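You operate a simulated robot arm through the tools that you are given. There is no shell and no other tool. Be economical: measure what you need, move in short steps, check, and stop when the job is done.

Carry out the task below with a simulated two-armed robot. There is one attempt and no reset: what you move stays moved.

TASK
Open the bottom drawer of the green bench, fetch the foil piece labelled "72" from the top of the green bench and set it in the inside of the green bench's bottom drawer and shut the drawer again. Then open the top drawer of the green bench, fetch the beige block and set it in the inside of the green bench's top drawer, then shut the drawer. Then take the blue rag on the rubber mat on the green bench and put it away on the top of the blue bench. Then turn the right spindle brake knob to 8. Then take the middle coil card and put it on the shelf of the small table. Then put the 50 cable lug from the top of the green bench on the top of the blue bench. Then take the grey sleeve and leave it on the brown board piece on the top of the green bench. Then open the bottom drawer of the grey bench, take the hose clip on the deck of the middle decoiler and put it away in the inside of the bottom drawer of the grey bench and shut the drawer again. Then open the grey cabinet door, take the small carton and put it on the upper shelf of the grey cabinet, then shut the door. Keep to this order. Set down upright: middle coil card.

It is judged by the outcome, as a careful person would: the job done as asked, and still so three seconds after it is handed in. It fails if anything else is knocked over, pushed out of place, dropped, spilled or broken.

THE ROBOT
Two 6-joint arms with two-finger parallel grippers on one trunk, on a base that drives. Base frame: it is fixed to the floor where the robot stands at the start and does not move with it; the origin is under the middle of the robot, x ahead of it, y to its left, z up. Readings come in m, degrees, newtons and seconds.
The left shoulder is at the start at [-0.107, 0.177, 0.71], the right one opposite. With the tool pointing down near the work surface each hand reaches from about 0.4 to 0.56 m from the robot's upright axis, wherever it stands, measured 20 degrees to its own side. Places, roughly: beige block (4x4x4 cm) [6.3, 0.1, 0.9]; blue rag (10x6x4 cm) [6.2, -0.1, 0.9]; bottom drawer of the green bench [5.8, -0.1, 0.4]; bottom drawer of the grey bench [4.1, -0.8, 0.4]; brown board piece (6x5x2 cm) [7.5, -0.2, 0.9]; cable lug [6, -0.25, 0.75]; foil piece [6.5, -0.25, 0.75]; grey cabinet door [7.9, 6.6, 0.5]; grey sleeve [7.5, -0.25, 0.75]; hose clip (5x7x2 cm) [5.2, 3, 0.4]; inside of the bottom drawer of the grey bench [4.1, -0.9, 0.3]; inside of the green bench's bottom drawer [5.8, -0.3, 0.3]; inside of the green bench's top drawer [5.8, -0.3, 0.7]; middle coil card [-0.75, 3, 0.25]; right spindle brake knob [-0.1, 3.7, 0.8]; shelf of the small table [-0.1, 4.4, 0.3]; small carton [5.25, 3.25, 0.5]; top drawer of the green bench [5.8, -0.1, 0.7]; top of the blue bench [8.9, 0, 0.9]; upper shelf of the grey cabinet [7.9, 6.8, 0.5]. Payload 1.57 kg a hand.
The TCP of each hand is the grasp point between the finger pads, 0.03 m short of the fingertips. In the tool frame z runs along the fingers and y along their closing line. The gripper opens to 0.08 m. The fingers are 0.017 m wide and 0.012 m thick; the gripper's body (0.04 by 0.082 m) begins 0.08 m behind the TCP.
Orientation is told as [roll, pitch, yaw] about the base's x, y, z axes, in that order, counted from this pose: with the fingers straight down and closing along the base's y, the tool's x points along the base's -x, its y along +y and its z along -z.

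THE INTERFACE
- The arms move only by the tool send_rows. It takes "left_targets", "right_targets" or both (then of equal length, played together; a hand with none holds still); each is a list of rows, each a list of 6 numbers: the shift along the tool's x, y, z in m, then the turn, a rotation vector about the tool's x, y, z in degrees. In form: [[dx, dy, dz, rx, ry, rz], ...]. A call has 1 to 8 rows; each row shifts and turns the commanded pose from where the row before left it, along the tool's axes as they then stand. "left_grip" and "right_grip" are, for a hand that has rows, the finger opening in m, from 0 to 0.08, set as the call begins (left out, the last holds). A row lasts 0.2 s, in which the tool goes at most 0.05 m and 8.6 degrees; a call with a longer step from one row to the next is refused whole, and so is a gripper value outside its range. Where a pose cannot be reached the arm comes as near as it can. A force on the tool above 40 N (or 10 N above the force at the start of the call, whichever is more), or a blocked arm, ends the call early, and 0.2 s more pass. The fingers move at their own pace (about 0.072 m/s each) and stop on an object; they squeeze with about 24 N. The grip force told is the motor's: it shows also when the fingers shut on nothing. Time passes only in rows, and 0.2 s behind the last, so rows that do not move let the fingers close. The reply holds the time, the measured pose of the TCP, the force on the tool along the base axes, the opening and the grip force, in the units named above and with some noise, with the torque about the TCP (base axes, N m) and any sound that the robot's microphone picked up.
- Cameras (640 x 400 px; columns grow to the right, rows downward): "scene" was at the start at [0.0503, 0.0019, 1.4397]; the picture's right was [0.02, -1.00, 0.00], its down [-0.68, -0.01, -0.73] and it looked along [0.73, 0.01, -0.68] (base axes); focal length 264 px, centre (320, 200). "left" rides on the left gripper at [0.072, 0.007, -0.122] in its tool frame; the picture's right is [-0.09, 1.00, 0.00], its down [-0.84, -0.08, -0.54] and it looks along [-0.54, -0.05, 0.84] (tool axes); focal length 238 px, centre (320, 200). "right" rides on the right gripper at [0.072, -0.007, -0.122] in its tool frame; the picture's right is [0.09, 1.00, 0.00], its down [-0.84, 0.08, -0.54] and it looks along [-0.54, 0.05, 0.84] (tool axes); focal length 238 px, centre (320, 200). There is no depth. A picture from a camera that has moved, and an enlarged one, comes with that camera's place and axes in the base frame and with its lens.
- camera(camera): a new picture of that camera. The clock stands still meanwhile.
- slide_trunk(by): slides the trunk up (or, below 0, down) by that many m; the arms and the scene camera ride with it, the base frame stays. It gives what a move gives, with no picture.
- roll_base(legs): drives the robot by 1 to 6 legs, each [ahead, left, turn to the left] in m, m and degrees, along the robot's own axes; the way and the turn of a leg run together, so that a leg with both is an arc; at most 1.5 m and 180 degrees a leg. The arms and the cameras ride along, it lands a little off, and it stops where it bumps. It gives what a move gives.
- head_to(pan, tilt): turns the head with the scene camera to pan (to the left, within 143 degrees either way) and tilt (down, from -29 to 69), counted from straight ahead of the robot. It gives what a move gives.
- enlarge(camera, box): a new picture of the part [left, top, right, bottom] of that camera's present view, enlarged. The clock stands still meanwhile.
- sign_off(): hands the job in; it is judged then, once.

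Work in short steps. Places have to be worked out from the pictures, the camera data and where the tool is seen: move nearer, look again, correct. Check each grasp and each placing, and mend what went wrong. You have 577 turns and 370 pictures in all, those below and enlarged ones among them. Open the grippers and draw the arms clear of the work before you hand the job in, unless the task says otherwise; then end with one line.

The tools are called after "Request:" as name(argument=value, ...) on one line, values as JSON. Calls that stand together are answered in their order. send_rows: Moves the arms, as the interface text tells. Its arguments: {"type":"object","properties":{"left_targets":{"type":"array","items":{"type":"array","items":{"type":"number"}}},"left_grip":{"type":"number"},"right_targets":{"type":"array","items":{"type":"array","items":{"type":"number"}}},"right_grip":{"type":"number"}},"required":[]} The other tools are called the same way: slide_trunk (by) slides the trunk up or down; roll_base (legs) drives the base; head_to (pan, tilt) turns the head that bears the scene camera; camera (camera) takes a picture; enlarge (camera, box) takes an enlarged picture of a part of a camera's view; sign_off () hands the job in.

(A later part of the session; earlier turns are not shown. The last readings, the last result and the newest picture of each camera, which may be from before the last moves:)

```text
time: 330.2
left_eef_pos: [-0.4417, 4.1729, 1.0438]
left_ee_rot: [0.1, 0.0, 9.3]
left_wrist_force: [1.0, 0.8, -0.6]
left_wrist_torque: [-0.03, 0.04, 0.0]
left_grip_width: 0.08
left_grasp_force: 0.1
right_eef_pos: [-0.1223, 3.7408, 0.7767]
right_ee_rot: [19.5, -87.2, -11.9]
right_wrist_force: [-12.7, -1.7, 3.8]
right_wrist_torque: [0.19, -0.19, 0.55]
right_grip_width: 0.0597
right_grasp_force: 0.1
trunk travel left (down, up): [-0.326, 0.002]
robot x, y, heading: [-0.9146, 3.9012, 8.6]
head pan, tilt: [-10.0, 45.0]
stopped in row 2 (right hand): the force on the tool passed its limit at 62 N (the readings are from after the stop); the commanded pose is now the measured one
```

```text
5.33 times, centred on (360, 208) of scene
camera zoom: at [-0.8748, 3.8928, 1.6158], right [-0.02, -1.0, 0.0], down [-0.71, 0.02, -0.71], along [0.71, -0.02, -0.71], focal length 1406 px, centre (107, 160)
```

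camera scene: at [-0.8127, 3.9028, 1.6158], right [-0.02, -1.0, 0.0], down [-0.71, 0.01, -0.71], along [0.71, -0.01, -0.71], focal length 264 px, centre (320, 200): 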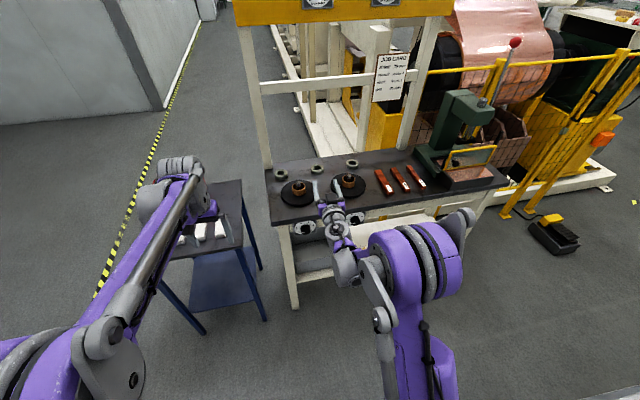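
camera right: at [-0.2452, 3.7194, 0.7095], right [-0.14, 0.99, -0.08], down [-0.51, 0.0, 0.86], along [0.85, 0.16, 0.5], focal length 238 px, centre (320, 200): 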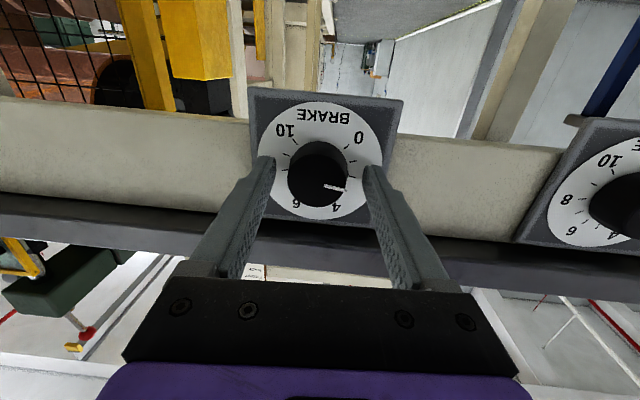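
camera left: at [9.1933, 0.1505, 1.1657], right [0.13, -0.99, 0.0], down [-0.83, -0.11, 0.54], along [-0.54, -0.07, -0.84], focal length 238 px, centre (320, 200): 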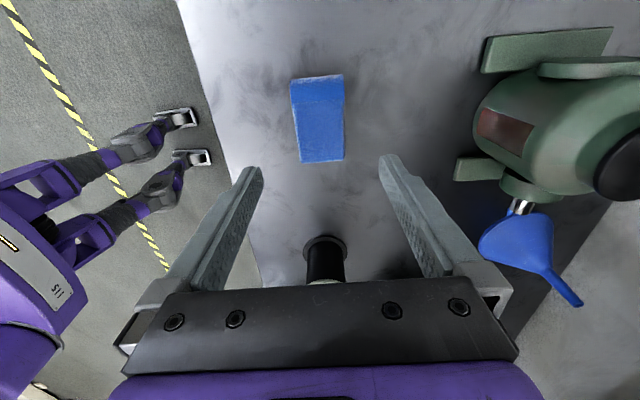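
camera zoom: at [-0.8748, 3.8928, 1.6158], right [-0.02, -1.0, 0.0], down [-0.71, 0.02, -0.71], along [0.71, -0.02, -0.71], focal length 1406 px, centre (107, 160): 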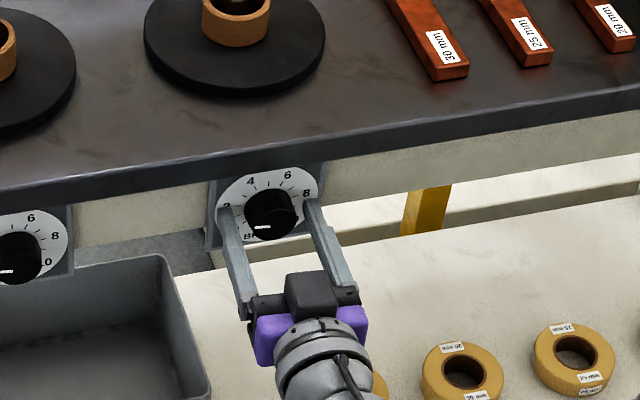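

Left fingertip touched the dial plate. I back off 3 mm, rotate 3° to be squarer, and close on the knob.

Request:
send_rows(right_targets=[[0, 0, -0.004, 0, 0, 0], [0, 0.0, 0, -3, 0, 0]])

Request:
send_rows(right_targets=[[0, 0, 0, 0, 0, 0], [0, 0, 0, 0, 0, 0], [0, 0, 0, 0, 0, 0]], right_grip=0.02)

Request:
camera(camera="right")

```text
time: 330.8
left_eef_pos: [-0.4415, 4.1727, 1.0444]
left_ee_rot: [0.1, -0.1, 9.2]
left_wrist_force: [0.7, 0.3, -0.4]
left_wrist_torque: [0.02, 0.02, 0.02]
left_grip_width: 0.0798
left_grasp_force: 0.1
right_eef_pos: [-0.1243, 3.7402, 0.7758]
right_ee_rot: [23.3, -87.1, -12.7]
right_wrist_force: [0.0, -0.8, 0.6]
right_wrist_torque: [0.01, 0.02, 0.0]
right_grip_width: 0.0598
right_grasp_force: 0.1
trunk travel left (down, up): [-0.326, 0.002]
robot x, y, heading: [-0.9102, 3.8951, 8.8]
head pan, tilt: [-10.0, 45.0]
```

```text
time: 331.6
left_eef_pos: [-0.4412, 4.1713, 1.0448]
left_ee_rot: [0.2, 0.0, 9.2]
left_wrist_force: [0.4, -0.2, -0.8]
left_wrist_torque: [0.01, 0.01, 0.01]
left_grip_width: 0.0801
left_grasp_force: 0.0
right_eef_pos: [-0.1234, 3.7376, 0.7753]
right_ee_rot: [23.0, -87.1, -12.5]
right_wrist_force: [5.9, -10.8, 2.7]
right_wrist_torque: [0.0, 0.04, -0.4]
right_grip_width: 0.0387
right_grasp_force: 44.3
trunk travel left (down, up): [-0.326, 0.002]
robot x, y, heading: [-0.9124, 3.8994, 8.7]
head pan, tilt: [-10.0, 45.0]
```

```text
278 pictures are left
camera right: at [-0.2464, 3.7109, 0.7094], right [-0.18, 0.98, -0.07], down [-0.51, -0.03, 0.86], along [0.84, 0.19, 0.5], focal length 238 px, centre (320, 200)
```

right: 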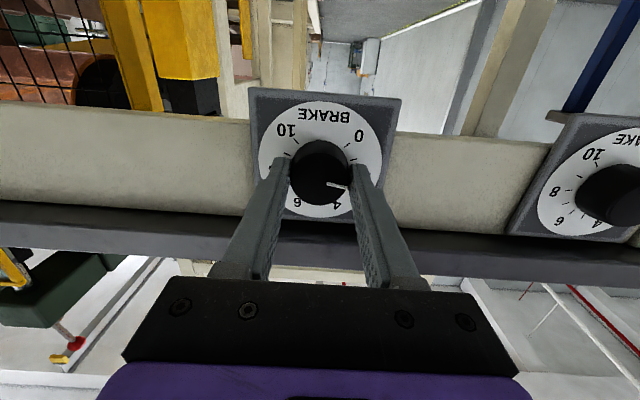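

Knob gripped (39 mm). Relieve the side force and rotate clockwise (+rz) a little as a test.

Request:
send_rows(right_targets=[[0, -0.002, 0, 0, 0, 0], [0, 0, 0, 0, 0, 8.5], [0, 0, 0, 0, 0, 8.5], [0, 0, 0, 0, 0, 8.5]])

Request:
camera(camera="right")

```text
time: 332.6
left_eef_pos: [-0.4403, 4.1717, 1.045]
left_ee_rot: [0.1, 0.0, 9.2]
left_wrist_force: [-0.2, -0.2, 0.0]
left_wrist_torque: [0.03, 0.01, -0.01]
left_grip_width: 0.0798
left_grasp_force: 0.0
right_eef_pos: [-0.1239, 3.7391, 0.7764]
right_ee_rot: [84.2, -63.2, -74.1]
right_wrist_force: [5.2, -7.3, 2.4]
right_wrist_torque: [-0.06, 0.21, 0.19]
right_grip_width: 0.0387
right_grasp_force: 43.8
trunk travel left (down, up): [-0.326, 0.002]
robot x, y, heading: [-0.9106, 3.9004, 8.9]
head pan, tilt: [-10.0, 45.0]
```

```text
277 pictures are left
camera right: at [-0.252, 3.7417, 0.7143], right [-0.15, 0.92, 0.37], down [-0.44, -0.4, 0.81], along [0.88, -0.04, 0.46], focal length 238 px, centre (320, 200)
```

right: 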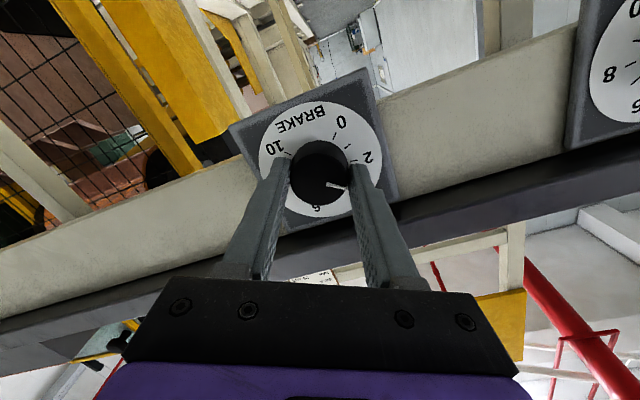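

The knob follows. Continue rotating.

Request:
send_rows(right_targets=[[0, 0, 0, 0, 0, 8.5], [0, 0, 0, 0, 0, 8.5], [0, 0, 0, 0, 0, 8.5], [0, 0, 0, 0, 0, 8.5], [0, 0, 0, 0, 0, 8.5], [0, 0, 0, 0, 0, 8.5], [0, 0, 0, 0, 0, 8.5]])

Request:
camera(camera="right")

```text
time: 334.2
left_eef_pos: [-0.4413, 4.1725, 1.0448]
left_ee_rot: [0.1, 0.1, 9.2]
left_wrist_force: [-0.4, 0.2, -0.2]
left_wrist_torque: [0.01, 0.0, -0.01]
left_grip_width: 0.08
left_grasp_force: 0.1
right_eef_pos: [-0.1244, 3.7392, 0.7763]
right_ee_rot: [87.4, -3.7, -79.1]
right_wrist_force: [5.6, -6.0, 8.8]
right_wrist_torque: [-0.01, -0.06, 0.79]
right_grip_width: 0.0384
right_grasp_force: 43.8
trunk travel left (down, up): [-0.326, 0.002]
robot x, y, heading: [-0.91, 3.8979, 8.8]
head pan, tilt: [-10.0, 45.0]
```

```text
276 pictures are left
camera right: at [-0.2581, 3.7869, 0.7705], right [0.02, 0.16, 0.99], down [-0.37, -0.91, 0.16], along [0.93, -0.37, 0.05], focal length 238 px, centre (320, 200)
```

right: 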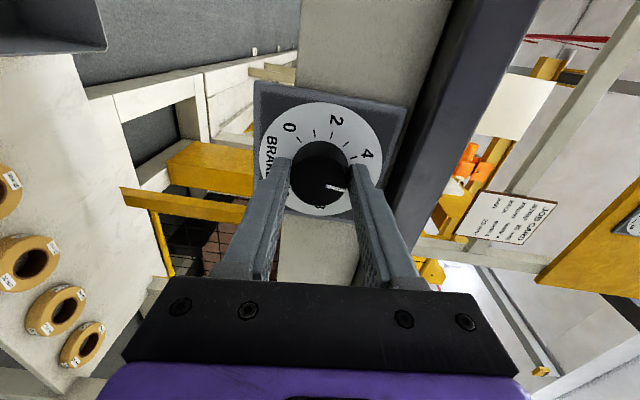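

Request:
send_rows(right_targets=[[0, 0, 0, 0, 0, 8.5], [0, 0, 0, 0, 0, 8.5], [0, 0, 0, 0, 0, 8.5], [0, 0, 0, 0, 0, 8.5]])

```text
time: 334.8
left_eef_pos: [-0.4403, 4.1712, 1.044]
left_ee_rot: [0.1, 0.0, 8.9]
left_wrist_force: [-0.1, 0.1, 0.7]
left_wrist_torque: [-0.07, -0.01, 0.02]
left_grip_width: 0.0799
left_grasp_force: 0.1
right_eef_pos: [-0.1249, 3.743, 0.7756]
right_ee_rot: [89.3, 12.7, -81.9]
right_wrist_force: [-5.0, -9.1, 4.7]
right_wrist_torque: [0.1, -0.48, 0.96]
right_grip_width: 0.0384
right_grasp_force: 44.5
right hand out of reach, approached as far as the arm can: row 1, 2, 3
trunk travel left (down, up): [-0.326, 0.002]
robot x, y, heading: [-0.9103, 3.9011, 8.8]
head pan, tilt: [-10.0, 45.0]
stopped in row 3 (right hand): the force on the tool passed its limit at 77 N (the readings are from after the stop); the commanded pose is now the measured one
```

Wrist limit reached after ~101°. Open, rotate back ~94°, then regrip.

Request:
send_rows(right_targets=[[0, 0, 0, 0, 0, 0], [0, 0, 0, 0, 0, 0], [0, 0, 0, 0, 0, -8.5], [0, 0, 0, 0, 0, -8.5], [0, 0, 0, 0, 0, -8.5], [0, 0, 0, 0, 0, -8.5], [0, 0, 0, 0, 0, -8.5], [0, 0, 0, 0, 0, -8.5]], right_grip=0.065)

Request:
camera(camera="right")

```text
time: 336.6
left_eef_pos: [-0.4403, 4.1702, 1.0433]
left_ee_rot: [0.0, 0.0, 9.0]
left_wrist_force: [-0.3, 0.1, -0.1]
left_wrist_torque: [0.01, 0.01, -0.02]
left_grip_width: 0.0801
left_grasp_force: 0.0
right_eef_pos: [-0.1248, 3.7433, 0.7751]
right_ee_rot: [89.0, -38.4, -81.2]
right_wrist_force: [0.0, 0.1, 0.2]
right_wrist_torque: [0.0, 0.01, 0.0]
right_grip_width: 0.0651
right_grasp_force: 0.1
trunk travel left (down, up): [-0.326, 0.002]
robot x, y, heading: [-0.9112, 3.9033, 8.5]
head pan, tilt: [-10.0, 45.0]
```

```text
275 pictures are left
camera right: at [-0.2527, 3.7781, 0.7266], right [-0.09, 0.68, 0.72], down [-0.44, -0.68, 0.59], along [0.89, -0.27, 0.36], focal length 238 px, centre (320, 200)
```

right: 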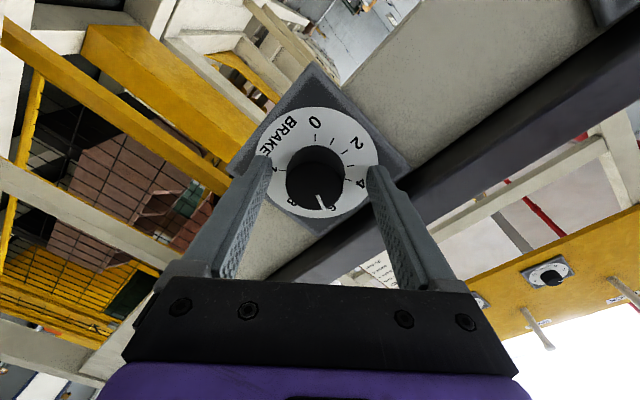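

Request:
send_rows(right_targets=[[0, 0, 0, 0, 0, -8.5], [0, 0, 0, 0, 0, -8.5], [0, 0, 0, 0, 0, -8.5], [0, 0, 0, 0, 0, -8.5]])

Request:
enlarge(camera="right", box=[220, 90, 420, 240])

```text
time: 337.6
left_eef_pos: [-0.4407, 4.171, 1.0447]
left_ee_rot: [0.1, 0.0, 9.0]
left_wrist_force: [-0.4, 0.1, -0.2]
left_wrist_torque: [-0.01, -0.02, 0.0]
left_grip_width: 0.0804
left_grasp_force: 0.1
right_eef_pos: [-0.1238, 3.7437, 0.7755]
right_ee_rot: [87.8, -72.4, -79.6]
right_wrist_force: [0.3, 1.5, 0.0]
right_wrist_torque: [-0.01, -0.04, 0.01]
right_grip_width: 0.0652
right_grasp_force: 0.0
trunk travel left (down, up): [-0.326, 0.002]
robot x, y, heading: [-0.9143, 3.8996, 8.6]
head pan, tilt: [-10.0, 45.0]
```

```text
2.67 times, centred on (320, 165) of right
camera zoom: at [-0.2479, 3.7416, 0.7061], right [-0.14, 0.97, 0.21], down [-0.5, -0.25, 0.83], along [0.85, 0.01, 0.52], focal length 636 px, centre (320, 293)
```

zoom: 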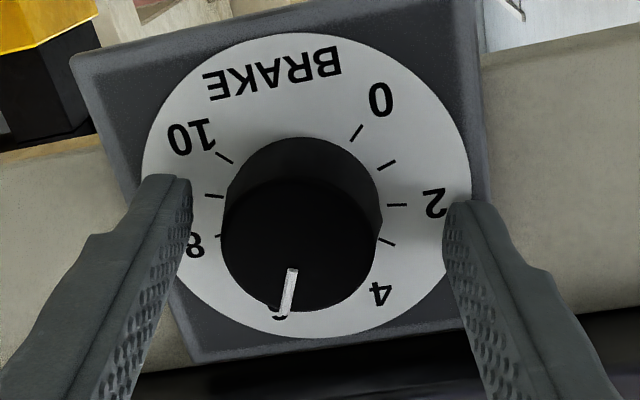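

Pointer reads ≈6. Regrip and rotate 54° more.

Request:
send_rows(right_targets=[[0, 0, 0, 0, 0, 0], [0, 0, 0, 0, 0, 0], [0, 0, 0, 0, 0, 0]], right_grip=0.02)

Request:
enlarge(camera="right", box=[220, 90, 420, 240])

Request:
send_rows(right_targets=[[0, 0, 0, 0, 0, 8.5], [0, 0, 0, 0, 0, 8.5], [0, 0, 0, 0, 0, 8.5], [0, 0, 0, 0, 0, 8.5], [0, 0, 0, 0, 0, 8.5], [0, 0, 0, 0, 0, 8.5]])

Request:
enlarge(camera="right", box=[220, 90, 420, 240])

```text
time: 338.4
left_eef_pos: [-0.4398, 4.1683, 1.045]
left_ee_rot: [0.3, 0.1, 8.9]
left_wrist_force: [0.3, -0.1, 0.0]
left_wrist_torque: [0.02, 0.02, -0.01]
left_grip_width: 0.0799
left_grasp_force: 0.0
right_eef_pos: [-0.1228, 3.7403, 0.7748]
right_ee_rot: [87.5, -72.2, -79.6]
right_wrist_force: [3.3, -14.4, -3.9]
right_wrist_torque: [-0.04, 0.34, -0.73]
right_grip_width: 0.0393
right_grasp_force: 44.4
trunk travel left (down, up): [-0.326, 0.002]
robot x, y, heading: [-0.9149, 3.8968, 8.5]
head pan, tilt: [-10.0, 45.0]
```

```text
2.67 times, centred on (320, 165) of right
camera zoom: at [-0.2475, 3.7387, 0.7053], right [-0.13, 0.97, 0.22], down [-0.5, -0.25, 0.83], along [0.86, 0.0, 0.52], focal length 636 px, centre (320, 293)
```

zoom: 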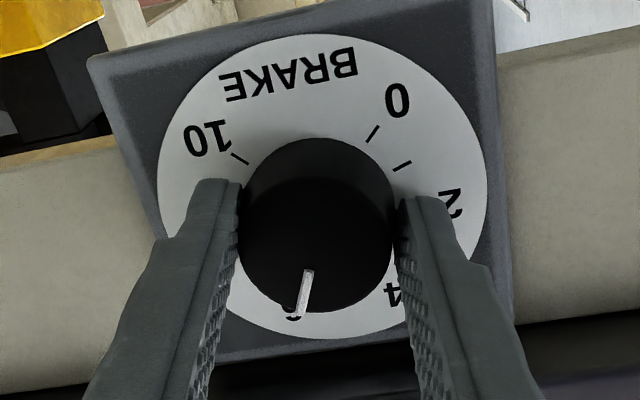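

```text
time: 339.8
left_eef_pos: [-0.4413, 4.1692, 1.0456]
left_ee_rot: [0.2, 0.0, 9.0]
left_wrist_force: [0.3, -0.1, 0.7]
left_wrist_torque: [-0.01, 0.02, 0.01]
left_grip_width: 0.08
left_grasp_force: 0.0
right_eef_pos: [-0.125, 3.7421, 0.7754]
right_ee_rot: [89.3, -20.9, -81.4]
right_wrist_force: [-5.6, -19.0, 0.3]
right_wrist_torque: [-0.08, 0.37, -0.16]
right_grip_width: 0.0387
right_grasp_force: 44.0
trunk travel left (down, up): [-0.326, 0.002]
robot x, y, heading: [-0.9136, 3.9012, 8.8]
head pan, tilt: [-10.0, 45.0]
```

```text
2.67 times, centred on (320, 165) of right
camera zoom: at [-0.2547, 3.7883, 0.744], right [-0.05, 0.44, 0.9], down [-0.42, -0.82, 0.38], along [0.9, -0.36, 0.23], focal length 636 px, centre (320, 293)
```

zoom: 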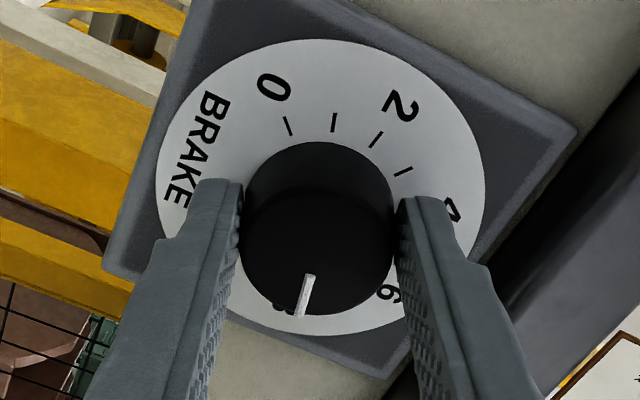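

Pointer is near 8. Release, return the wrist and back off for an exact reading.

Request:
send_rows(right_targets=[[0, 0, 0, 0, 0, 0], [0, 0, 0, 0, 0, 0], [0, 0, -0.02, 0, 0, 0], [0, 0, -0.04, 0, 0, 0], [0, 0, -0.04, 0, 0, 0]], right_grip=0.065)

Request:
send_rows(right_targets=[[0, 0, 0, 0, 0, -8.5], [0, 0, 0, 0, 0, -8.5], [0, 0, 0, 0, 0, -8.5], [0, 0, 0, 0, 0, -8.5], [0, 0, 0, 0, 0, -8.5], [0, 0, 0, 0, 0, -8.5], [0, 0, 0, 0, 0, -8.5], [0, 0, 0, 0, 0, -8.5]])

Request:
enlarge(camera="right", box=[240, 50, 400, 170])

```text
time: 341.0
left_eef_pos: [-0.4408, 4.1702, 1.0454]
left_ee_rot: [0.1, 0.0, 9.0]
left_wrist_force: [0.0, 0.1, -0.5]
left_wrist_torque: [0.0, -0.03, -0.01]
left_grip_width: 0.0801
left_grasp_force: 0.1
right_eef_pos: [-0.1992, 3.7302, 0.7803]
right_ee_rot: [89.4, -21.2, -81.4]
right_wrist_force: [-0.2, 0.4, 0.4]
right_wrist_torque: [0.01, 0.02, 0.03]
right_grip_width: 0.0652
right_grasp_force: 0.1
right hand out of reach, approached as far as the arm can: row 5
trunk travel left (down, up): [-0.326, 0.002]
robot x, y, heading: [-0.9123, 3.8988, 8.4]
head pan, tilt: [-10.0, 45.0]
```

```text
time: 342.8
left_eef_pos: [-0.4397, 4.1705, 1.0442]
left_ee_rot: [0.1, 0.1, 9.0]
left_wrist_force: [0.2, -0.5, -0.4]
left_wrist_torque: [0.0, 0.03, 0.02]
left_grip_width: 0.0798
left_grasp_force: 0.1
right_eef_pos: [-0.1988, 3.7292, 0.7814]
right_ee_rot: [40.8, -89.1, -32.6]
right_wrist_force: [0.5, 0.2, -0.4]
right_wrist_torque: [0.02, 0.03, 0.0]
right_grip_width: 0.065
right_grasp_force: 0.1
trunk travel left (down, up): [-0.326, 0.002]
robot x, y, heading: [-0.9102, 3.9012, 8.6]
head pan, tilt: [-10.0, 45.0]
```

```text
3.33 times, centred on (320, 110) of right
camera zoom: at [-0.3196, 3.705, 0.7094], right [-0.14, 0.99, -0.08], down [-0.54, -0.01, 0.84], along [0.83, 0.17, 0.53], focal length 794 px, centre (320, 500)
```

zoom: 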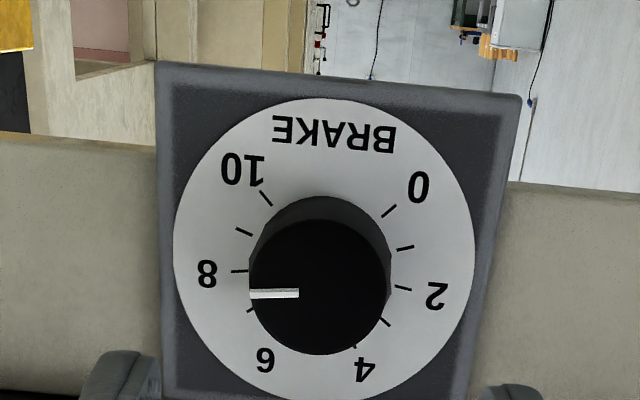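

The knob pointer is at 8. Next: the coil cards on the trolley's lower shelf, accessible from the south side. Raise the hand and go back the way I came.

Request:
send_rows(right_targets=[[-0.01, 0, -0.04, 0, 0, 0], [-0.04, 0, 0, 0, 0, 0], [-0.04, 0, 0, 0, 0, 0], [-0.04, 0, 0, 0, 0, 0], [-0.04, 0.02, 0, 0, 0, 0], [-0.04, 0.04, 0, 0, 0, 0], [-0.04, 0.03, 0, 0, 0, 0]], right_grip=0.06)

Request:
roll_base(legs=[[0, 0, 90.3]])

Request:
head_to(pan=0, tilt=60)

```text
refused: row 6 steps farther than a row can; nothing moved
```

```text
time: 344.6
left_eef_pos: [-0.552, 4.3071, 1.0442]
left_ee_rot: [0.1, 0.1, 27.7]
left_wrist_force: [-0.1, -0.7, 0.4]
left_wrist_torque: [-0.01, 0.03, 0.01]
left_grip_width: 0.0799
left_grasp_force: 0.1
right_eef_pos: [-0.1768, 3.9494, 0.7791]
right_ee_rot: [35.4, -88.7, -10.7]
right_wrist_force: [0.5, -7.0, 2.2]
right_wrist_torque: [-0.03, 0.01, -0.3]
right_grip_width: 0.0705
right_grasp_force: 3.3
trunk travel left (down, up): [-0.326, 0.002]
robot x, y, heading: [-0.9102, 3.9011, 27.1]
head pan, tilt: [-10.0, 45.0]
stopped in leg 1: the force on the tool passed its limit at 107 N (the readings are from after the stop); the commanded pose is now the measured one
```

```text
time: 345.4
left_eef_pos: [-0.5523, 4.3072, 1.0448]
left_ee_rot: [0.1, 0.0, 27.7]
left_wrist_force: [0.0, 0.2, 0.6]
left_wrist_torque: [0.03, 0.04, 0.0]
left_grip_width: 0.08
left_grasp_force: 0.1
right_eef_pos: [-0.1787, 3.9496, 0.7784]
right_ee_rot: [35.5, -88.7, -10.7]
right_wrist_force: [0.1, -9.4, 2.4]
right_wrist_torque: [-0.07, 0.0, -0.4]
right_grip_width: 0.0727
right_grasp_force: 4.8
trunk travel left (down, up): [-0.326, 0.002]
robot x, y, heading: [-0.9112, 3.902, 27.1]
head pan, tilt: [0.0, 60.0]
```

A refused row list let the turn go ahead and the hand touched the left knob's area. Let me look before moving.

Request:
camera(camera="right")

Request:
camera(camera="scene")

```text
270 pictures are left
camera right: at [-0.2877, 3.8934, 0.7091], right [-0.42, 0.9, -0.08], down [-0.51, -0.16, 0.85], along [0.75, 0.4, 0.53], focal length 238 px, centre (320, 200)
```

right: 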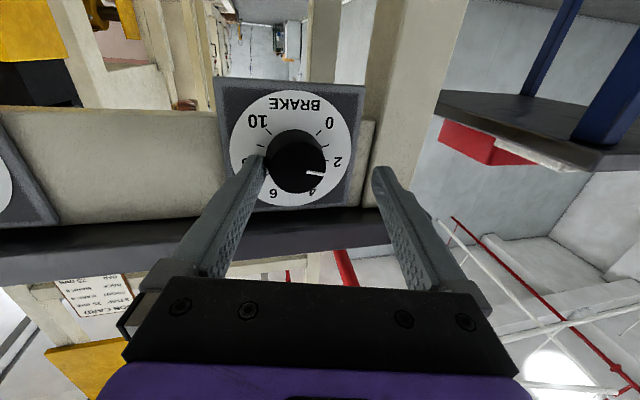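

```text
269 pictures are left
camera scene: at [-0.8918, 3.9101, 1.5964], right [0.46, -0.89, 0.0], down [-0.77, -0.4, -0.5], along [0.45, 0.23, -0.87], focal length 264 px, centre (320, 200)
```

scene: 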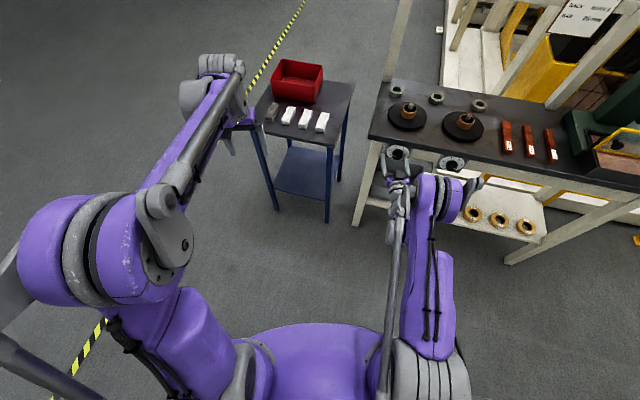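

Request:
enlarge(camera="right", box=[210, 70, 380, 210])

```text
2.86 times, centred on (295, 140) of right
camera zoom: at [-0.2877, 3.8934, 0.7091], right [-0.42, 0.9, -0.08], down [-0.51, -0.16, 0.85], along [0.75, 0.4, 0.53], focal length 681 px, centre (391, 371)
```

zoom: 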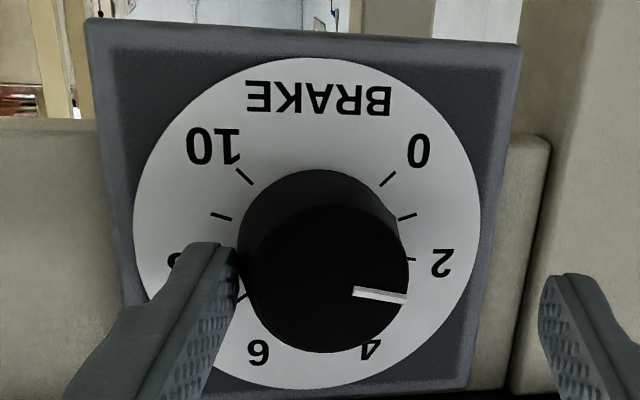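

The left knob still reads ≈2 — the push was radial, nothing changed. Back the hand straight out, on its own.

Request:
roll_base(legs=[[-0.1, 0, 0]])

```text
time: 346.5
left_eef_pos: [-0.6372, 4.2629, 1.0445]
left_ee_rot: [0.1, 0.0, 27.6]
left_wrist_force: [-1.1, 0.2, 0.7]
left_wrist_torque: [0.0, -0.02, -0.02]
left_grip_width: 0.0799
left_grasp_force: 0.0
right_eef_pos: [-0.2649, 3.907, 0.7795]
right_ee_rot: [34.8, -88.8, -9.8]
right_wrist_force: [-1.1, 0.2, 0.4]
right_wrist_torque: [0.02, 0.02, -0.05]
right_grip_width: 0.065
right_grasp_force: 0.1
trunk travel left (down, up): [-0.326, 0.002]
robot x, y, heading: [-0.9999, 3.856, 27.1]
head pan, tilt: [0.0, 60.0]
```

Now raise the right hand clear.

Request:
send_rows(right_targets=[[-0.04, 0, 0, 0, 0, 0], [-0.04, 0, 0, 0, 0, 0], [-0.04, 0, 0, 0, 0, 0], [-0.04, 0, 0, 0, 0, 0], [-0.04, 0.02, 0, 0, 0, 0], [-0.03, 0.02, 0, 0, 0, 0]])

Request:
enlarge(camera="scene", box=[340, 120, 520, 220])

```text
time: 347.9
left_eef_pos: [-0.6383, 4.2613, 1.0457]
left_ee_rot: [0.1, -0.1, 27.6]
left_wrist_force: [0.3, 0.5, 0.2]
left_wrist_torque: [-0.01, 0.01, 0.02]
left_grip_width: 0.0803
left_grasp_force: 0.0
right_eef_pos: [-0.278, 3.9428, 1.0089]
right_ee_rot: [32.2, -88.8, -7.2]
right_wrist_force: [0.7, -0.2, -0.1]
right_wrist_torque: [0.0, 0.0, 0.01]
right_grip_width: 0.065
right_grasp_force: 0.1
trunk travel left (down, up): [-0.326, 0.002]
robot x, y, heading: [-1.0011, 3.8537, 27.3]
head pan, tilt: [0.0, 60.0]
```

```text
3.56 times, centred on (430, 170) of scene
camera zoom: at [-0.9789, 3.867, 1.5964], right [0.46, -0.89, 0.0], down [-0.77, -0.4, -0.5], along [0.45, 0.23, -0.87], focal length 937 px, centre (-71, 307)
```

zoom: 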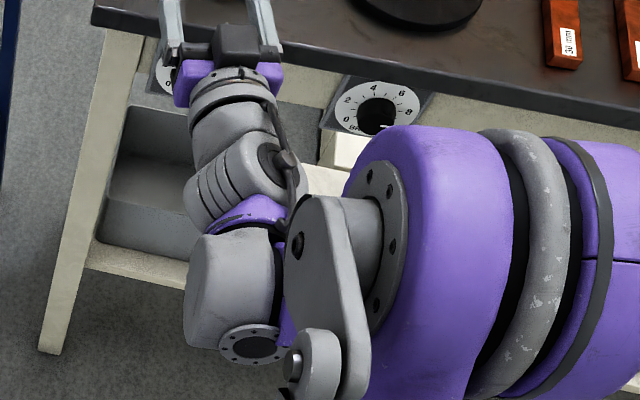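

Right knob fine. Turn to heading 99° for the corridor.

Request:
roll_base(legs=[[0, 0, 71.8], [0.05, -0.46, 0]])

Request:
camera(camera="scene")

```text
time: 355.6
left_eef_pos: [-0.8293, 4.4464, 1.0444]
left_ee_rot: [0.1, 0.0, 99.7]
left_wrist_force: [0.5, 0.5, -0.7]
left_wrist_torque: [0.0, 0.02, 0.0]
left_grip_width: 0.0798
left_grasp_force: 0.0
right_eef_pos: [-0.4124, 4.6912, 1.0082]
right_ee_rot: [33.8, -88.8, 63.1]
right_wrist_force: [0.7, -0.7, 0.0]
right_wrist_torque: [-0.02, 0.0, 0.03]
right_grip_width: 0.0649
right_grasp_force: 0.0
trunk travel left (down, up): [-0.326, 0.002]
robot x, y, heading: [-0.5536, 3.9761, 98.9]
head pan, tilt: [0.0, 60.0]
```

```text
266 pictures are left
camera scene: at [-0.5553, 4.0015, 1.5964], right [0.99, 0.16, 0.0], down [0.14, -0.85, -0.5], along [-0.08, 0.49, -0.87], focal length 264 px, centre (320, 200)
```

scene: 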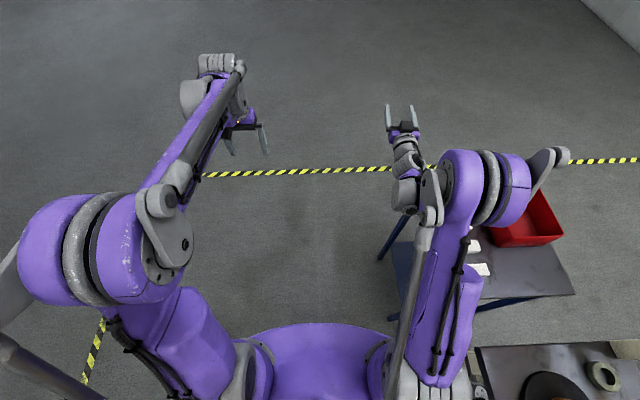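

Tuck the right hand inward a bit before reversing.

Request:
send_rows(right_targets=[[0, 0.03, 0, 0, 0, 0], [0, 0.03, 0, 0, 0, 0], [0, 0.03, 0, 0, 0, 0]])

```text
time: 356.4
left_eef_pos: [-0.8276, 4.4465, 1.0443]
left_ee_rot: [0.3, 0.0, 99.7]
left_wrist_force: [-0.1, 0.5, 0.3]
left_wrist_torque: [0.0, 0.01, 0.03]
left_grip_width: 0.0801
left_grasp_force: 0.0
right_eef_pos: [-0.5044, 4.6813, 1.0095]
right_ee_rot: [-83.2, -85.8, -179.3]
right_wrist_force: [-0.1, 0.1, -1.0]
right_wrist_torque: [0.02, 0.12, 0.02]
right_grip_width: 0.0649
right_grasp_force: 0.0
trunk travel left (down, up): [-0.326, 0.002]
robot x, y, heading: [-0.5551, 3.9776, 99.2]
head pan, tilt: [0.0, 60.0]
```

Reverse along the corridor in two legs.

Request:
roll_base(legs=[[-0.8, 0, 0], [-0.8, 0, 0]])

Request:
head_to(pan=28, tilt=48)

Request:
camera(camera="scene")

```text
time: 364.6
left_eef_pos: [-0.5678, 2.8662, 1.0439]
left_ee_rot: [0.1, 0.0, 99.9]
left_wrist_force: [0.4, -0.6, -0.2]
left_wrist_torque: [-0.01, -0.04, -0.01]
left_grip_width: 0.0799
left_grasp_force: 0.0
right_eef_pos: [-0.2416, 3.1003, 1.0094]
right_ee_rot: [34.2, -88.8, 63.0]
right_wrist_force: [0.5, -0.1, -0.4]
right_wrist_torque: [0.03, 0.0, -0.01]
right_grip_width: 0.0649
right_grasp_force: 0.2
trunk travel left (down, up): [-0.326, 0.002]
robot x, y, heading: [-0.2881, 2.3974, 99.5]
head pan, tilt: [0.0, 60.0]
```

```text
time: 365.5
left_eef_pos: [-0.5677, 2.8666, 1.0434]
left_ee_rot: [0.0, 0.0, 99.9]
left_wrist_force: [-0.5, 0.3, -0.5]
left_wrist_torque: [0.03, 0.01, 0.03]
left_grip_width: 0.0799
left_grasp_force: 0.0
right_eef_pos: [-0.2424, 3.101, 1.0092]
right_ee_rot: [34.0, -88.7, 63.1]
right_wrist_force: [1.1, -0.6, 0.3]
right_wrist_torque: [0.0, 0.0, -0.02]
right_grip_width: 0.0651
right_grasp_force: 0.0
trunk travel left (down, up): [-0.326, 0.002]
robot x, y, heading: [-0.2893, 2.3997, 99.7]
head pan, tilt: [28.0, 48.0]
```

```text
265 pictures are left
camera scene: at [-0.3298, 2.4191, 1.6117], right [0.79, 0.61, 0.0], down [0.45, -0.59, -0.67], along [-0.41, 0.53, -0.74], focal length 264 px, centre (320, 200)
```

scene: 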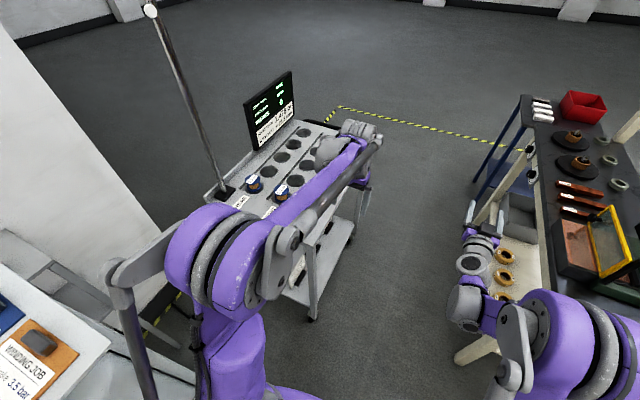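

Shift slightly right and turn left to face the trolley's lower shelf.

Request:
roll_base(legs=[[0, -0.12, 0], [0, 0, 36]])

Request:
head_to(pan=-5, tilt=55)

Request:
camera(camera="scene")

Request:
camera(camera="right")

```text
time: 368.9
left_eef_pos: [-0.6733, 2.63, 1.0442]
left_ee_rot: [0.0, 0.0, 136.0]
left_wrist_force: [0.8, 0.6, -0.3]
left_wrist_torque: [0.0, 0.01, -0.03]
left_grip_width: 0.0799
left_grasp_force: 0.0
right_eef_pos: [-0.5504, 3.0132, 1.0092]
right_ee_rot: [34.3, -88.8, 99.5]
right_wrist_force: [0.0, 0.5, 0.4]
right_wrist_torque: [0.03, 0.02, -0.02]
right_grip_width: 0.0652
right_grasp_force: 0.1
trunk travel left (down, up): [-0.326, 0.002]
robot x, y, heading: [-0.1724, 2.4188, 135.9]
head pan, tilt: [28.0, 48.0]
```

```text
time: 369.9
left_eef_pos: [-0.6742, 2.631, 1.0438]
left_ee_rot: [0.2, 0.0, 136.3]
left_wrist_force: [-0.2, -0.1, -0.7]
left_wrist_torque: [-0.04, 0.0, 0.0]
left_grip_width: 0.08
left_grasp_force: 0.0
right_eef_pos: [-0.5506, 3.0137, 1.009]
right_ee_rot: [34.2, -88.8, 99.3]
right_wrist_force: [0.2, 0.5, -0.6]
right_wrist_torque: [0.01, -0.01, 0.01]
right_grip_width: 0.0649
right_grasp_force: 0.0
trunk travel left (down, up): [-0.326, 0.002]
robot x, y, heading: [-0.1736, 2.4161, 135.7]
head pan, tilt: [-5.0, 55.0]
```

```text
264 pictures are left
camera scene: at [-0.1884, 2.443, 1.6025], right [0.76, 0.65, 0.0], down [0.54, -0.62, -0.57], along [-0.37, 0.43, -0.82], focal length 264 px, centre (320, 200)
```

scene: 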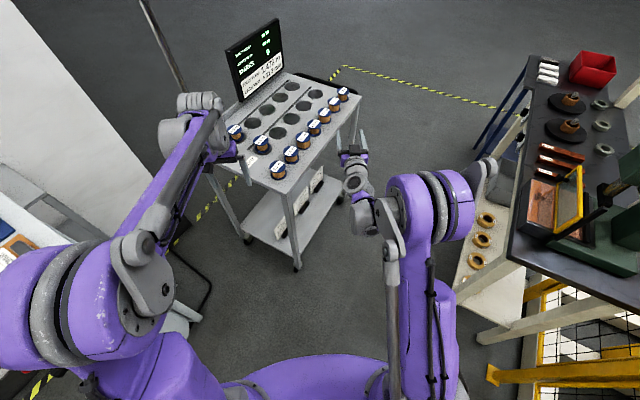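

```text
263 pictures are left
camera right: at [-0.4612, 2.9278, 0.939], right [-0.72, -0.69, -0.08], down [0.31, -0.43, 0.85], along [-0.62, 0.59, 0.53], focal length 238 px, centre (320, 200)
```

right: 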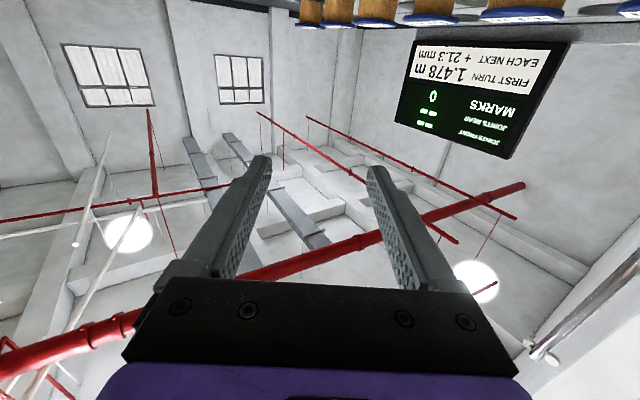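

Zoom on the lower shelf with the cards.

Request:
enlarge(camera="scene", box=[220, 150, 360, 280])

```text
3.08 times, centred on (290, 215) of scene
camera zoom: at [-0.1884, 2.443, 1.6025], right [0.76, 0.65, 0.0], down [0.54, -0.62, -0.57], along [-0.37, 0.43, -0.82], focal length 811 px, centre (412, 154)
```

zoom: 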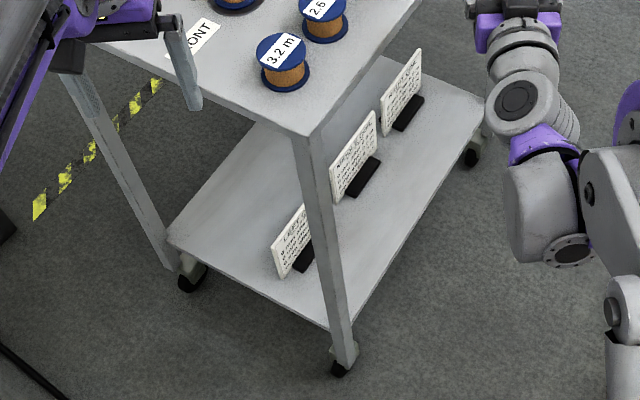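

Three cards stand on the lower shelf; the middle one is ≈(-0.84, 3.05), ~13 cm wide along y, thin along x. I'll grip it from above with the right hand pointing down, sliding in through the gap south of it. First retract/raise the left hand, and turn the right hand down.

Request:
send_rows(left_targets=[[0.04, 0, -0.02, 0, 0, 0], [0.04, 0, -0.02, 0, 0, 0], [0.04, 0, -0.02, 0, 0, 0], [0.04, 0, -0.02, 0, 0, 0], [0.02, 0, -0.03, 0, 0, 0], [0, 0, -0.03, 0, 0, 0]], right_targets=[[0, 0, -0.03, 0, 8.4, 0], [0, 0, -0.03, 0, 8.4, 0], [0, 0, -0.03, 0, 8.4, 0], [0, 0, -0.02, 0, 8.4, 0], [0, 0, -0.02, 0, 8.4, 0], [0, 0, 0, 0, 8.4, 0]])

```text
time: 371.3
left_eef_pos: [-0.5446, 2.5066, 1.1863]
left_ee_rot: [0.1, 0.1, 136.2]
left_wrist_force: [0.4, 0.3, 0.5]
left_wrist_torque: [-0.01, -0.03, 0.01]
left_grip_width: 0.0801
left_grasp_force: 0.1
right_eef_pos: [-0.5021, 2.8962, 1.0388]
right_ee_rot: [-1.0, -43.2, 132.0]
right_wrist_force: [0.0, 0.6, -0.1]
right_wrist_torque: [-0.02, -0.02, -0.01]
right_grip_width: 0.0652
right_grasp_force: 0.0
right hand out of reach, approached as far as the arm can: row 1, 4, 5, 6
trunk travel left (down, up): [-0.326, 0.002]
robot x, y, heading: [-0.1732, 2.4184, 135.8]
head pan, tilt: [-5.0, 55.0]
```

Request:
send_rows(right_targets=[[0, 0, 0, 0, 8.5, 0], [0, 0, 0, 0, 8.5, 0], [0, 0, 0, 0, 8.5, 0], [0, 0, 0, 0, 8.5, 0], [0, 0, 0, 0, 8.5, 0]])

```text
time: 372.5
left_eef_pos: [-0.5447, 2.5054, 1.1858]
left_ee_rot: [0.2, 0.0, 136.2]
left_wrist_force: [-0.2, 0.2, -0.3]
left_wrist_torque: [-0.01, -0.01, 0.03]
left_grip_width: 0.0799
left_grasp_force: 0.1
right_eef_pos: [-0.5438, 2.8201, 1.0387]
right_ee_rot: [-12.9, -7.2, 129.9]
right_wrist_force: [0.1, 1.0, -0.1]
right_wrist_torque: [0.04, -0.03, 0.02]
right_grip_width: 0.065
right_grasp_force: 0.0
right hand out of reach, approached as far as the arm can: row 1, 2, 3, 4, 5
trunk travel left (down, up): [-0.326, 0.002]
robot x, y, heading: [-0.1737, 2.4192, 135.4]
head pan, tilt: [-5.0, 55.0]
```

Reposition the base a bit east with heading 150° so the hand can be lowered beside the trolley.

Request:
roll_base(legs=[[0.066, -0.272, 0], [0, 0, 14.6]])

Request:
slide_trunk(by=-0.3)

Request:
camera(camera="scene")

```text
time: 376.3
left_eef_pos: [-0.41, 2.6521, 1.1864]
left_ee_rot: [0.2, -0.1, 150.2]
left_wrist_force: [0.2, 0.2, -0.2]
left_wrist_torque: [-0.01, 0.0, 0.0]
left_grip_width: 0.08
left_grasp_force: 0.0
right_eef_pos: [-0.4848, 2.9588, 1.0393]
right_ee_rot: [-12.7, -7.3, 143.9]
right_wrist_force: [-0.4, -0.2, -0.5]
right_wrist_torque: [0.0, -0.03, 0.0]
right_grip_width: 0.0651
right_grasp_force: 0.0
trunk travel left (down, up): [-0.326, 0.002]
robot x, y, heading: [-0.027, 2.6592, 149.9]
head pan, tilt: [-5.0, 55.0]
```

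```text
time: 379.3
left_eef_pos: [-0.4109, 2.6532, 0.8855]
left_ee_rot: [0.0, 0.0, 150.2]
left_wrist_force: [0.2, 0.2, -0.6]
left_wrist_torque: [0.05, 0.02, -0.04]
left_grip_width: 0.0801
left_grasp_force: 0.2
right_eef_pos: [-0.4852, 2.9575, 0.7389]
right_ee_rot: [-12.8, -7.4, 143.9]
right_wrist_force: [0.2, -0.2, 0.1]
right_wrist_torque: [-0.01, -0.03, 0.01]
right_grip_width: 0.0646
right_grasp_force: 0.1
trunk travel left (down, up): [-0.026, 0.302]
robot x, y, heading: [-0.0301, 2.6586, 149.5]
head pan, tilt: [-5.0, 55.0]
```

```text
261 pictures are left
camera scene: at [-0.0925, 2.7031, 1.2908], right [0.58, 0.82, 0.0], down [0.67, -0.47, -0.57], along [-0.47, 0.33, -0.82], focal length 264 px, centre (320, 200)
```

scene: 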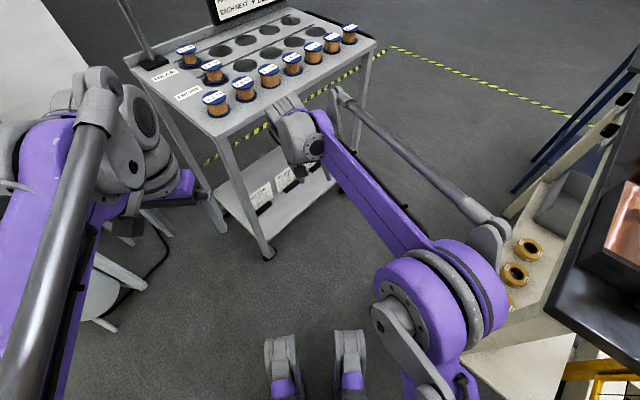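

Lower the right hand beside the trolley.

Request:
send_rows(right_targets=[[0, 0, 0.04, 0, 0, 0], [0, 0, 0.04, 0, 0, 0], [0, 0, 0.04, 0, 0, 0], [0, 0, 0.04, 0, 0, 0], [0, 0, 0.04, 0, 0, 0], [0, 0, 0.04, 0, 0, 0], [0, 0, 0.04, 0, 0, 0]])

```text
time: 380.9
left_eef_pos: [-0.4107, 2.6541, 0.8858]
left_ee_rot: [0.0, 0.1, 150.2]
left_wrist_force: [0.0, -0.3, 0.5]
left_wrist_torque: [0.03, -0.02, 0.01]
left_grip_width: 0.08
left_grasp_force: 0.0
right_eef_pos: [-0.4794, 3.0294, 0.4679]
right_ee_rot: [-12.6, -7.4, 143.9]
right_wrist_force: [0.3, -0.3, -0.3]
right_wrist_torque: [-0.03, 0.0, 0.01]
right_grip_width: 0.0649
right_grasp_force: 0.2
trunk travel left (down, up): [-0.026, 0.302]
robot x, y, heading: [-0.0279, 2.6609, 149.8]
head pan, tilt: [-5.0, 55.0]
```

Straighten the hand and yaw it so the fingers close along x (card thickness).

Request:
send_rows(right_targets=[[0, 0, 0, -6.35, 3.7, 0], [0, 0, 0, -6.35, 3.7, 0], [0, 0, 0, 0, 0, 8.5], [0, 0, 0, 0, 0, 8.5], [0, 0, 0, 0, 0, 8.5], [0, 0, 0, 0, 0, 8.5], [0, 0, 0, 0, 0, 8.5], [0, 0, 0, 0, 0, 8.5]])

Request:
camera(camera="right")

Request:
camera(camera="scene")

```text
time: 382.7
left_eef_pos: [-0.4116, 2.6538, 0.8867]
left_ee_rot: [0.1, 0.0, 150.3]
left_wrist_force: [-0.4, 0.0, 0.2]
left_wrist_torque: [0.0, 0.0, -0.01]
left_grip_width: 0.0803
left_grasp_force: 0.0
right_eef_pos: [-0.4796, 3.0236, 0.4688]
right_ee_rot: [-2.0, -12.6, 92.2]
right_wrist_force: [1.1, -0.7, -0.2]
right_wrist_torque: [0.02, -0.01, 0.02]
right_grip_width: 0.0651
right_grasp_force: 0.1
right hand out of reach, approached as far as the arm can: row 1, 2
trunk travel left (down, up): [-0.026, 0.302]
robot x, y, heading: [-0.0281, 2.6572, 150.0]
head pan, tilt: [-5.0, 55.0]
```

```text
260 pictures are left
camera right: at [-0.4743, 2.9282, 0.572], right [-0.99, -0.12, -0.06], down [-0.12, 0.69, 0.71], along [-0.05, 0.71, -0.7], focal length 238 px, centre (320, 200)
```

right: 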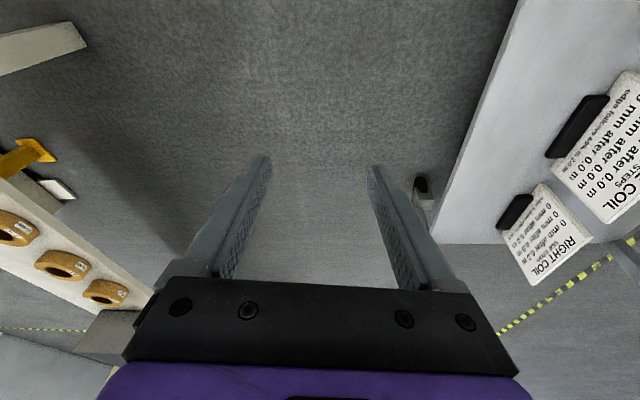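

```text
259 pictures are left
camera scene: at [-0.0926, 2.7031, 1.2907], right [0.58, 0.82, 0.0], down [0.67, -0.47, -0.57], along [-0.47, 0.33, -0.82], focal length 264 px, centre (320, 200)
```

scene: 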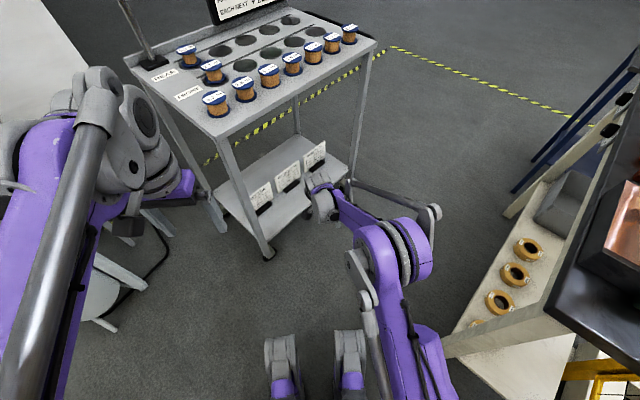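

The middle card stands at ≈(-0.905, 3.085), top z≈0.334, plane along y (8° rotated). I'll come in above it under the deck. First raise/retract the left hand and lower the right hand to z≈0.41.

Request:
send_rows(left_targets=[[0.03, 0, -0.03, 0, 0, 0], [0.03, 0, -0.03, 0, 0, 0], [0.03, 0, -0.03, 0, 0, 0], [0, 0, 0, 0, 0, 0]], right_targets=[[0, 0, 0.03, 0, 0, -5.8], [0, 0, 0.03, 0, 0, 0], [0, 0, 0, 0, 0, 0], [0, 0, 0, 0, 0, 0]], right_grip=0.08)

Request:
enlarge(camera="scene", box=[180, 80, 380, 270])

```text
time: 383.7
left_eef_pos: [-0.3339, 2.6077, 0.9773]
left_ee_rot: [0.0, 0.0, 150.2]
left_wrist_force: [0.8, 0.6, 0.0]
left_wrist_torque: [-0.01, 0.04, 0.03]
left_grip_width: 0.08
left_grasp_force: 0.1
right_eef_pos: [-0.4777, 3.0371, 0.4093]
right_ee_rot: [-3.7, -12.7, 98.3]
right_wrist_force: [0.4, -0.4, 0.4]
right_wrist_torque: [0.01, 0.03, -0.01]
right_grip_width: 0.0798
right_grasp_force: 0.0
trunk travel left (down, up): [-0.026, 0.302]
robot x, y, heading: [-0.0299, 2.6594, 149.9]
head pan, tilt: [-5.0, 55.0]
```

```text
2.11 times, centred on (280, 175) of scene
camera zoom: at [-0.0927, 2.7032, 1.2907], right [0.58, 0.82, 0.0], down [0.67, -0.47, -0.57], along [-0.47, 0.33, -0.82], focal length 555 px, centre (404, 253)
```

zoom: 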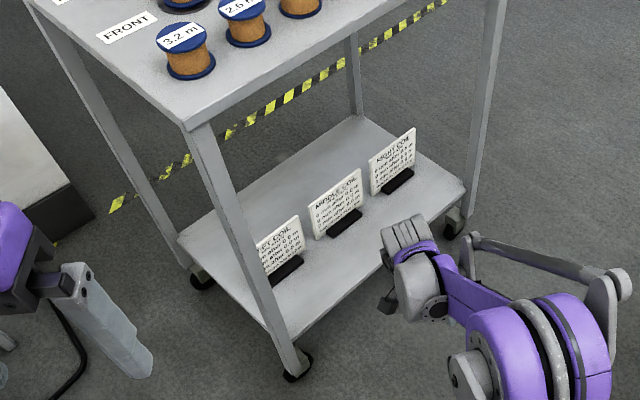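

Cards read LEFT/MIDDLE/RIGHT COIL. Drive in partway and check.

Request:
roll_base(legs=[[0.22, -0.045, 0]])

Request:
camera(camera="scene")

Request:
camera(camera="right")

```text
time: 385.4
left_eef_pos: [-0.5044, 2.7596, 0.9757]
left_ee_rot: [0.1, 0.1, 150.2]
left_wrist_force: [-0.1, 0.5, -0.8]
left_wrist_torque: [-0.01, -0.04, -0.01]
left_grip_width: 0.08
left_grasp_force: 0.2
right_eef_pos: [-0.6473, 3.1884, 0.4072]
right_ee_rot: [-3.6, -12.6, 98.2]
right_wrist_force: [0.1, 0.5, 0.1]
right_wrist_torque: [0.01, -0.01, 0.01]
right_grip_width: 0.0799
right_grasp_force: 0.0
trunk travel left (down, up): [-0.026, 0.302]
robot x, y, heading: [-0.1999, 2.8067, 149.8]
head pan, tilt: [-5.0, 55.0]
```

```text
257 pictures are left
camera scene: at [-0.2622, 2.8537, 1.2907], right [0.58, 0.82, 0.0], down [0.67, -0.47, -0.57], along [-0.47, 0.33, -0.82], focal length 264 px, centre (320, 200)
```

scene: 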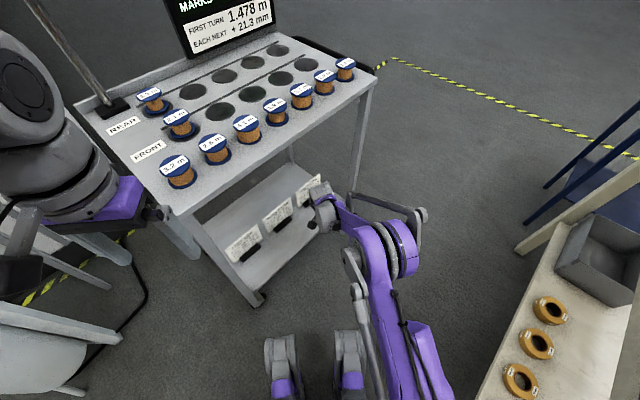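

```text
256 pictures are left
camera right: at [-0.6337, 3.0929, 0.512], right [-0.97, -0.22, -0.08], down [-0.21, 0.68, 0.71], along [-0.1, 0.7, -0.7], focal length 238 px, centre (320, 200)
```

right: 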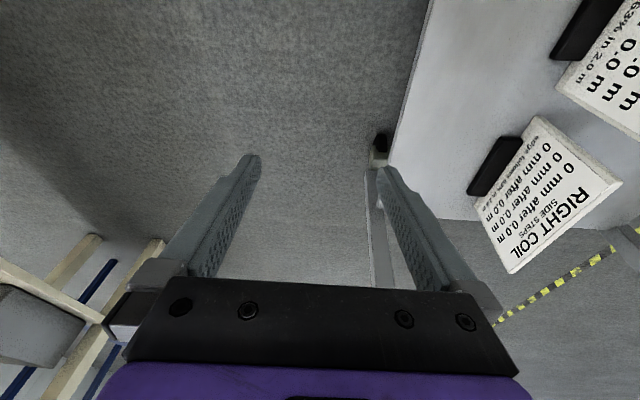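

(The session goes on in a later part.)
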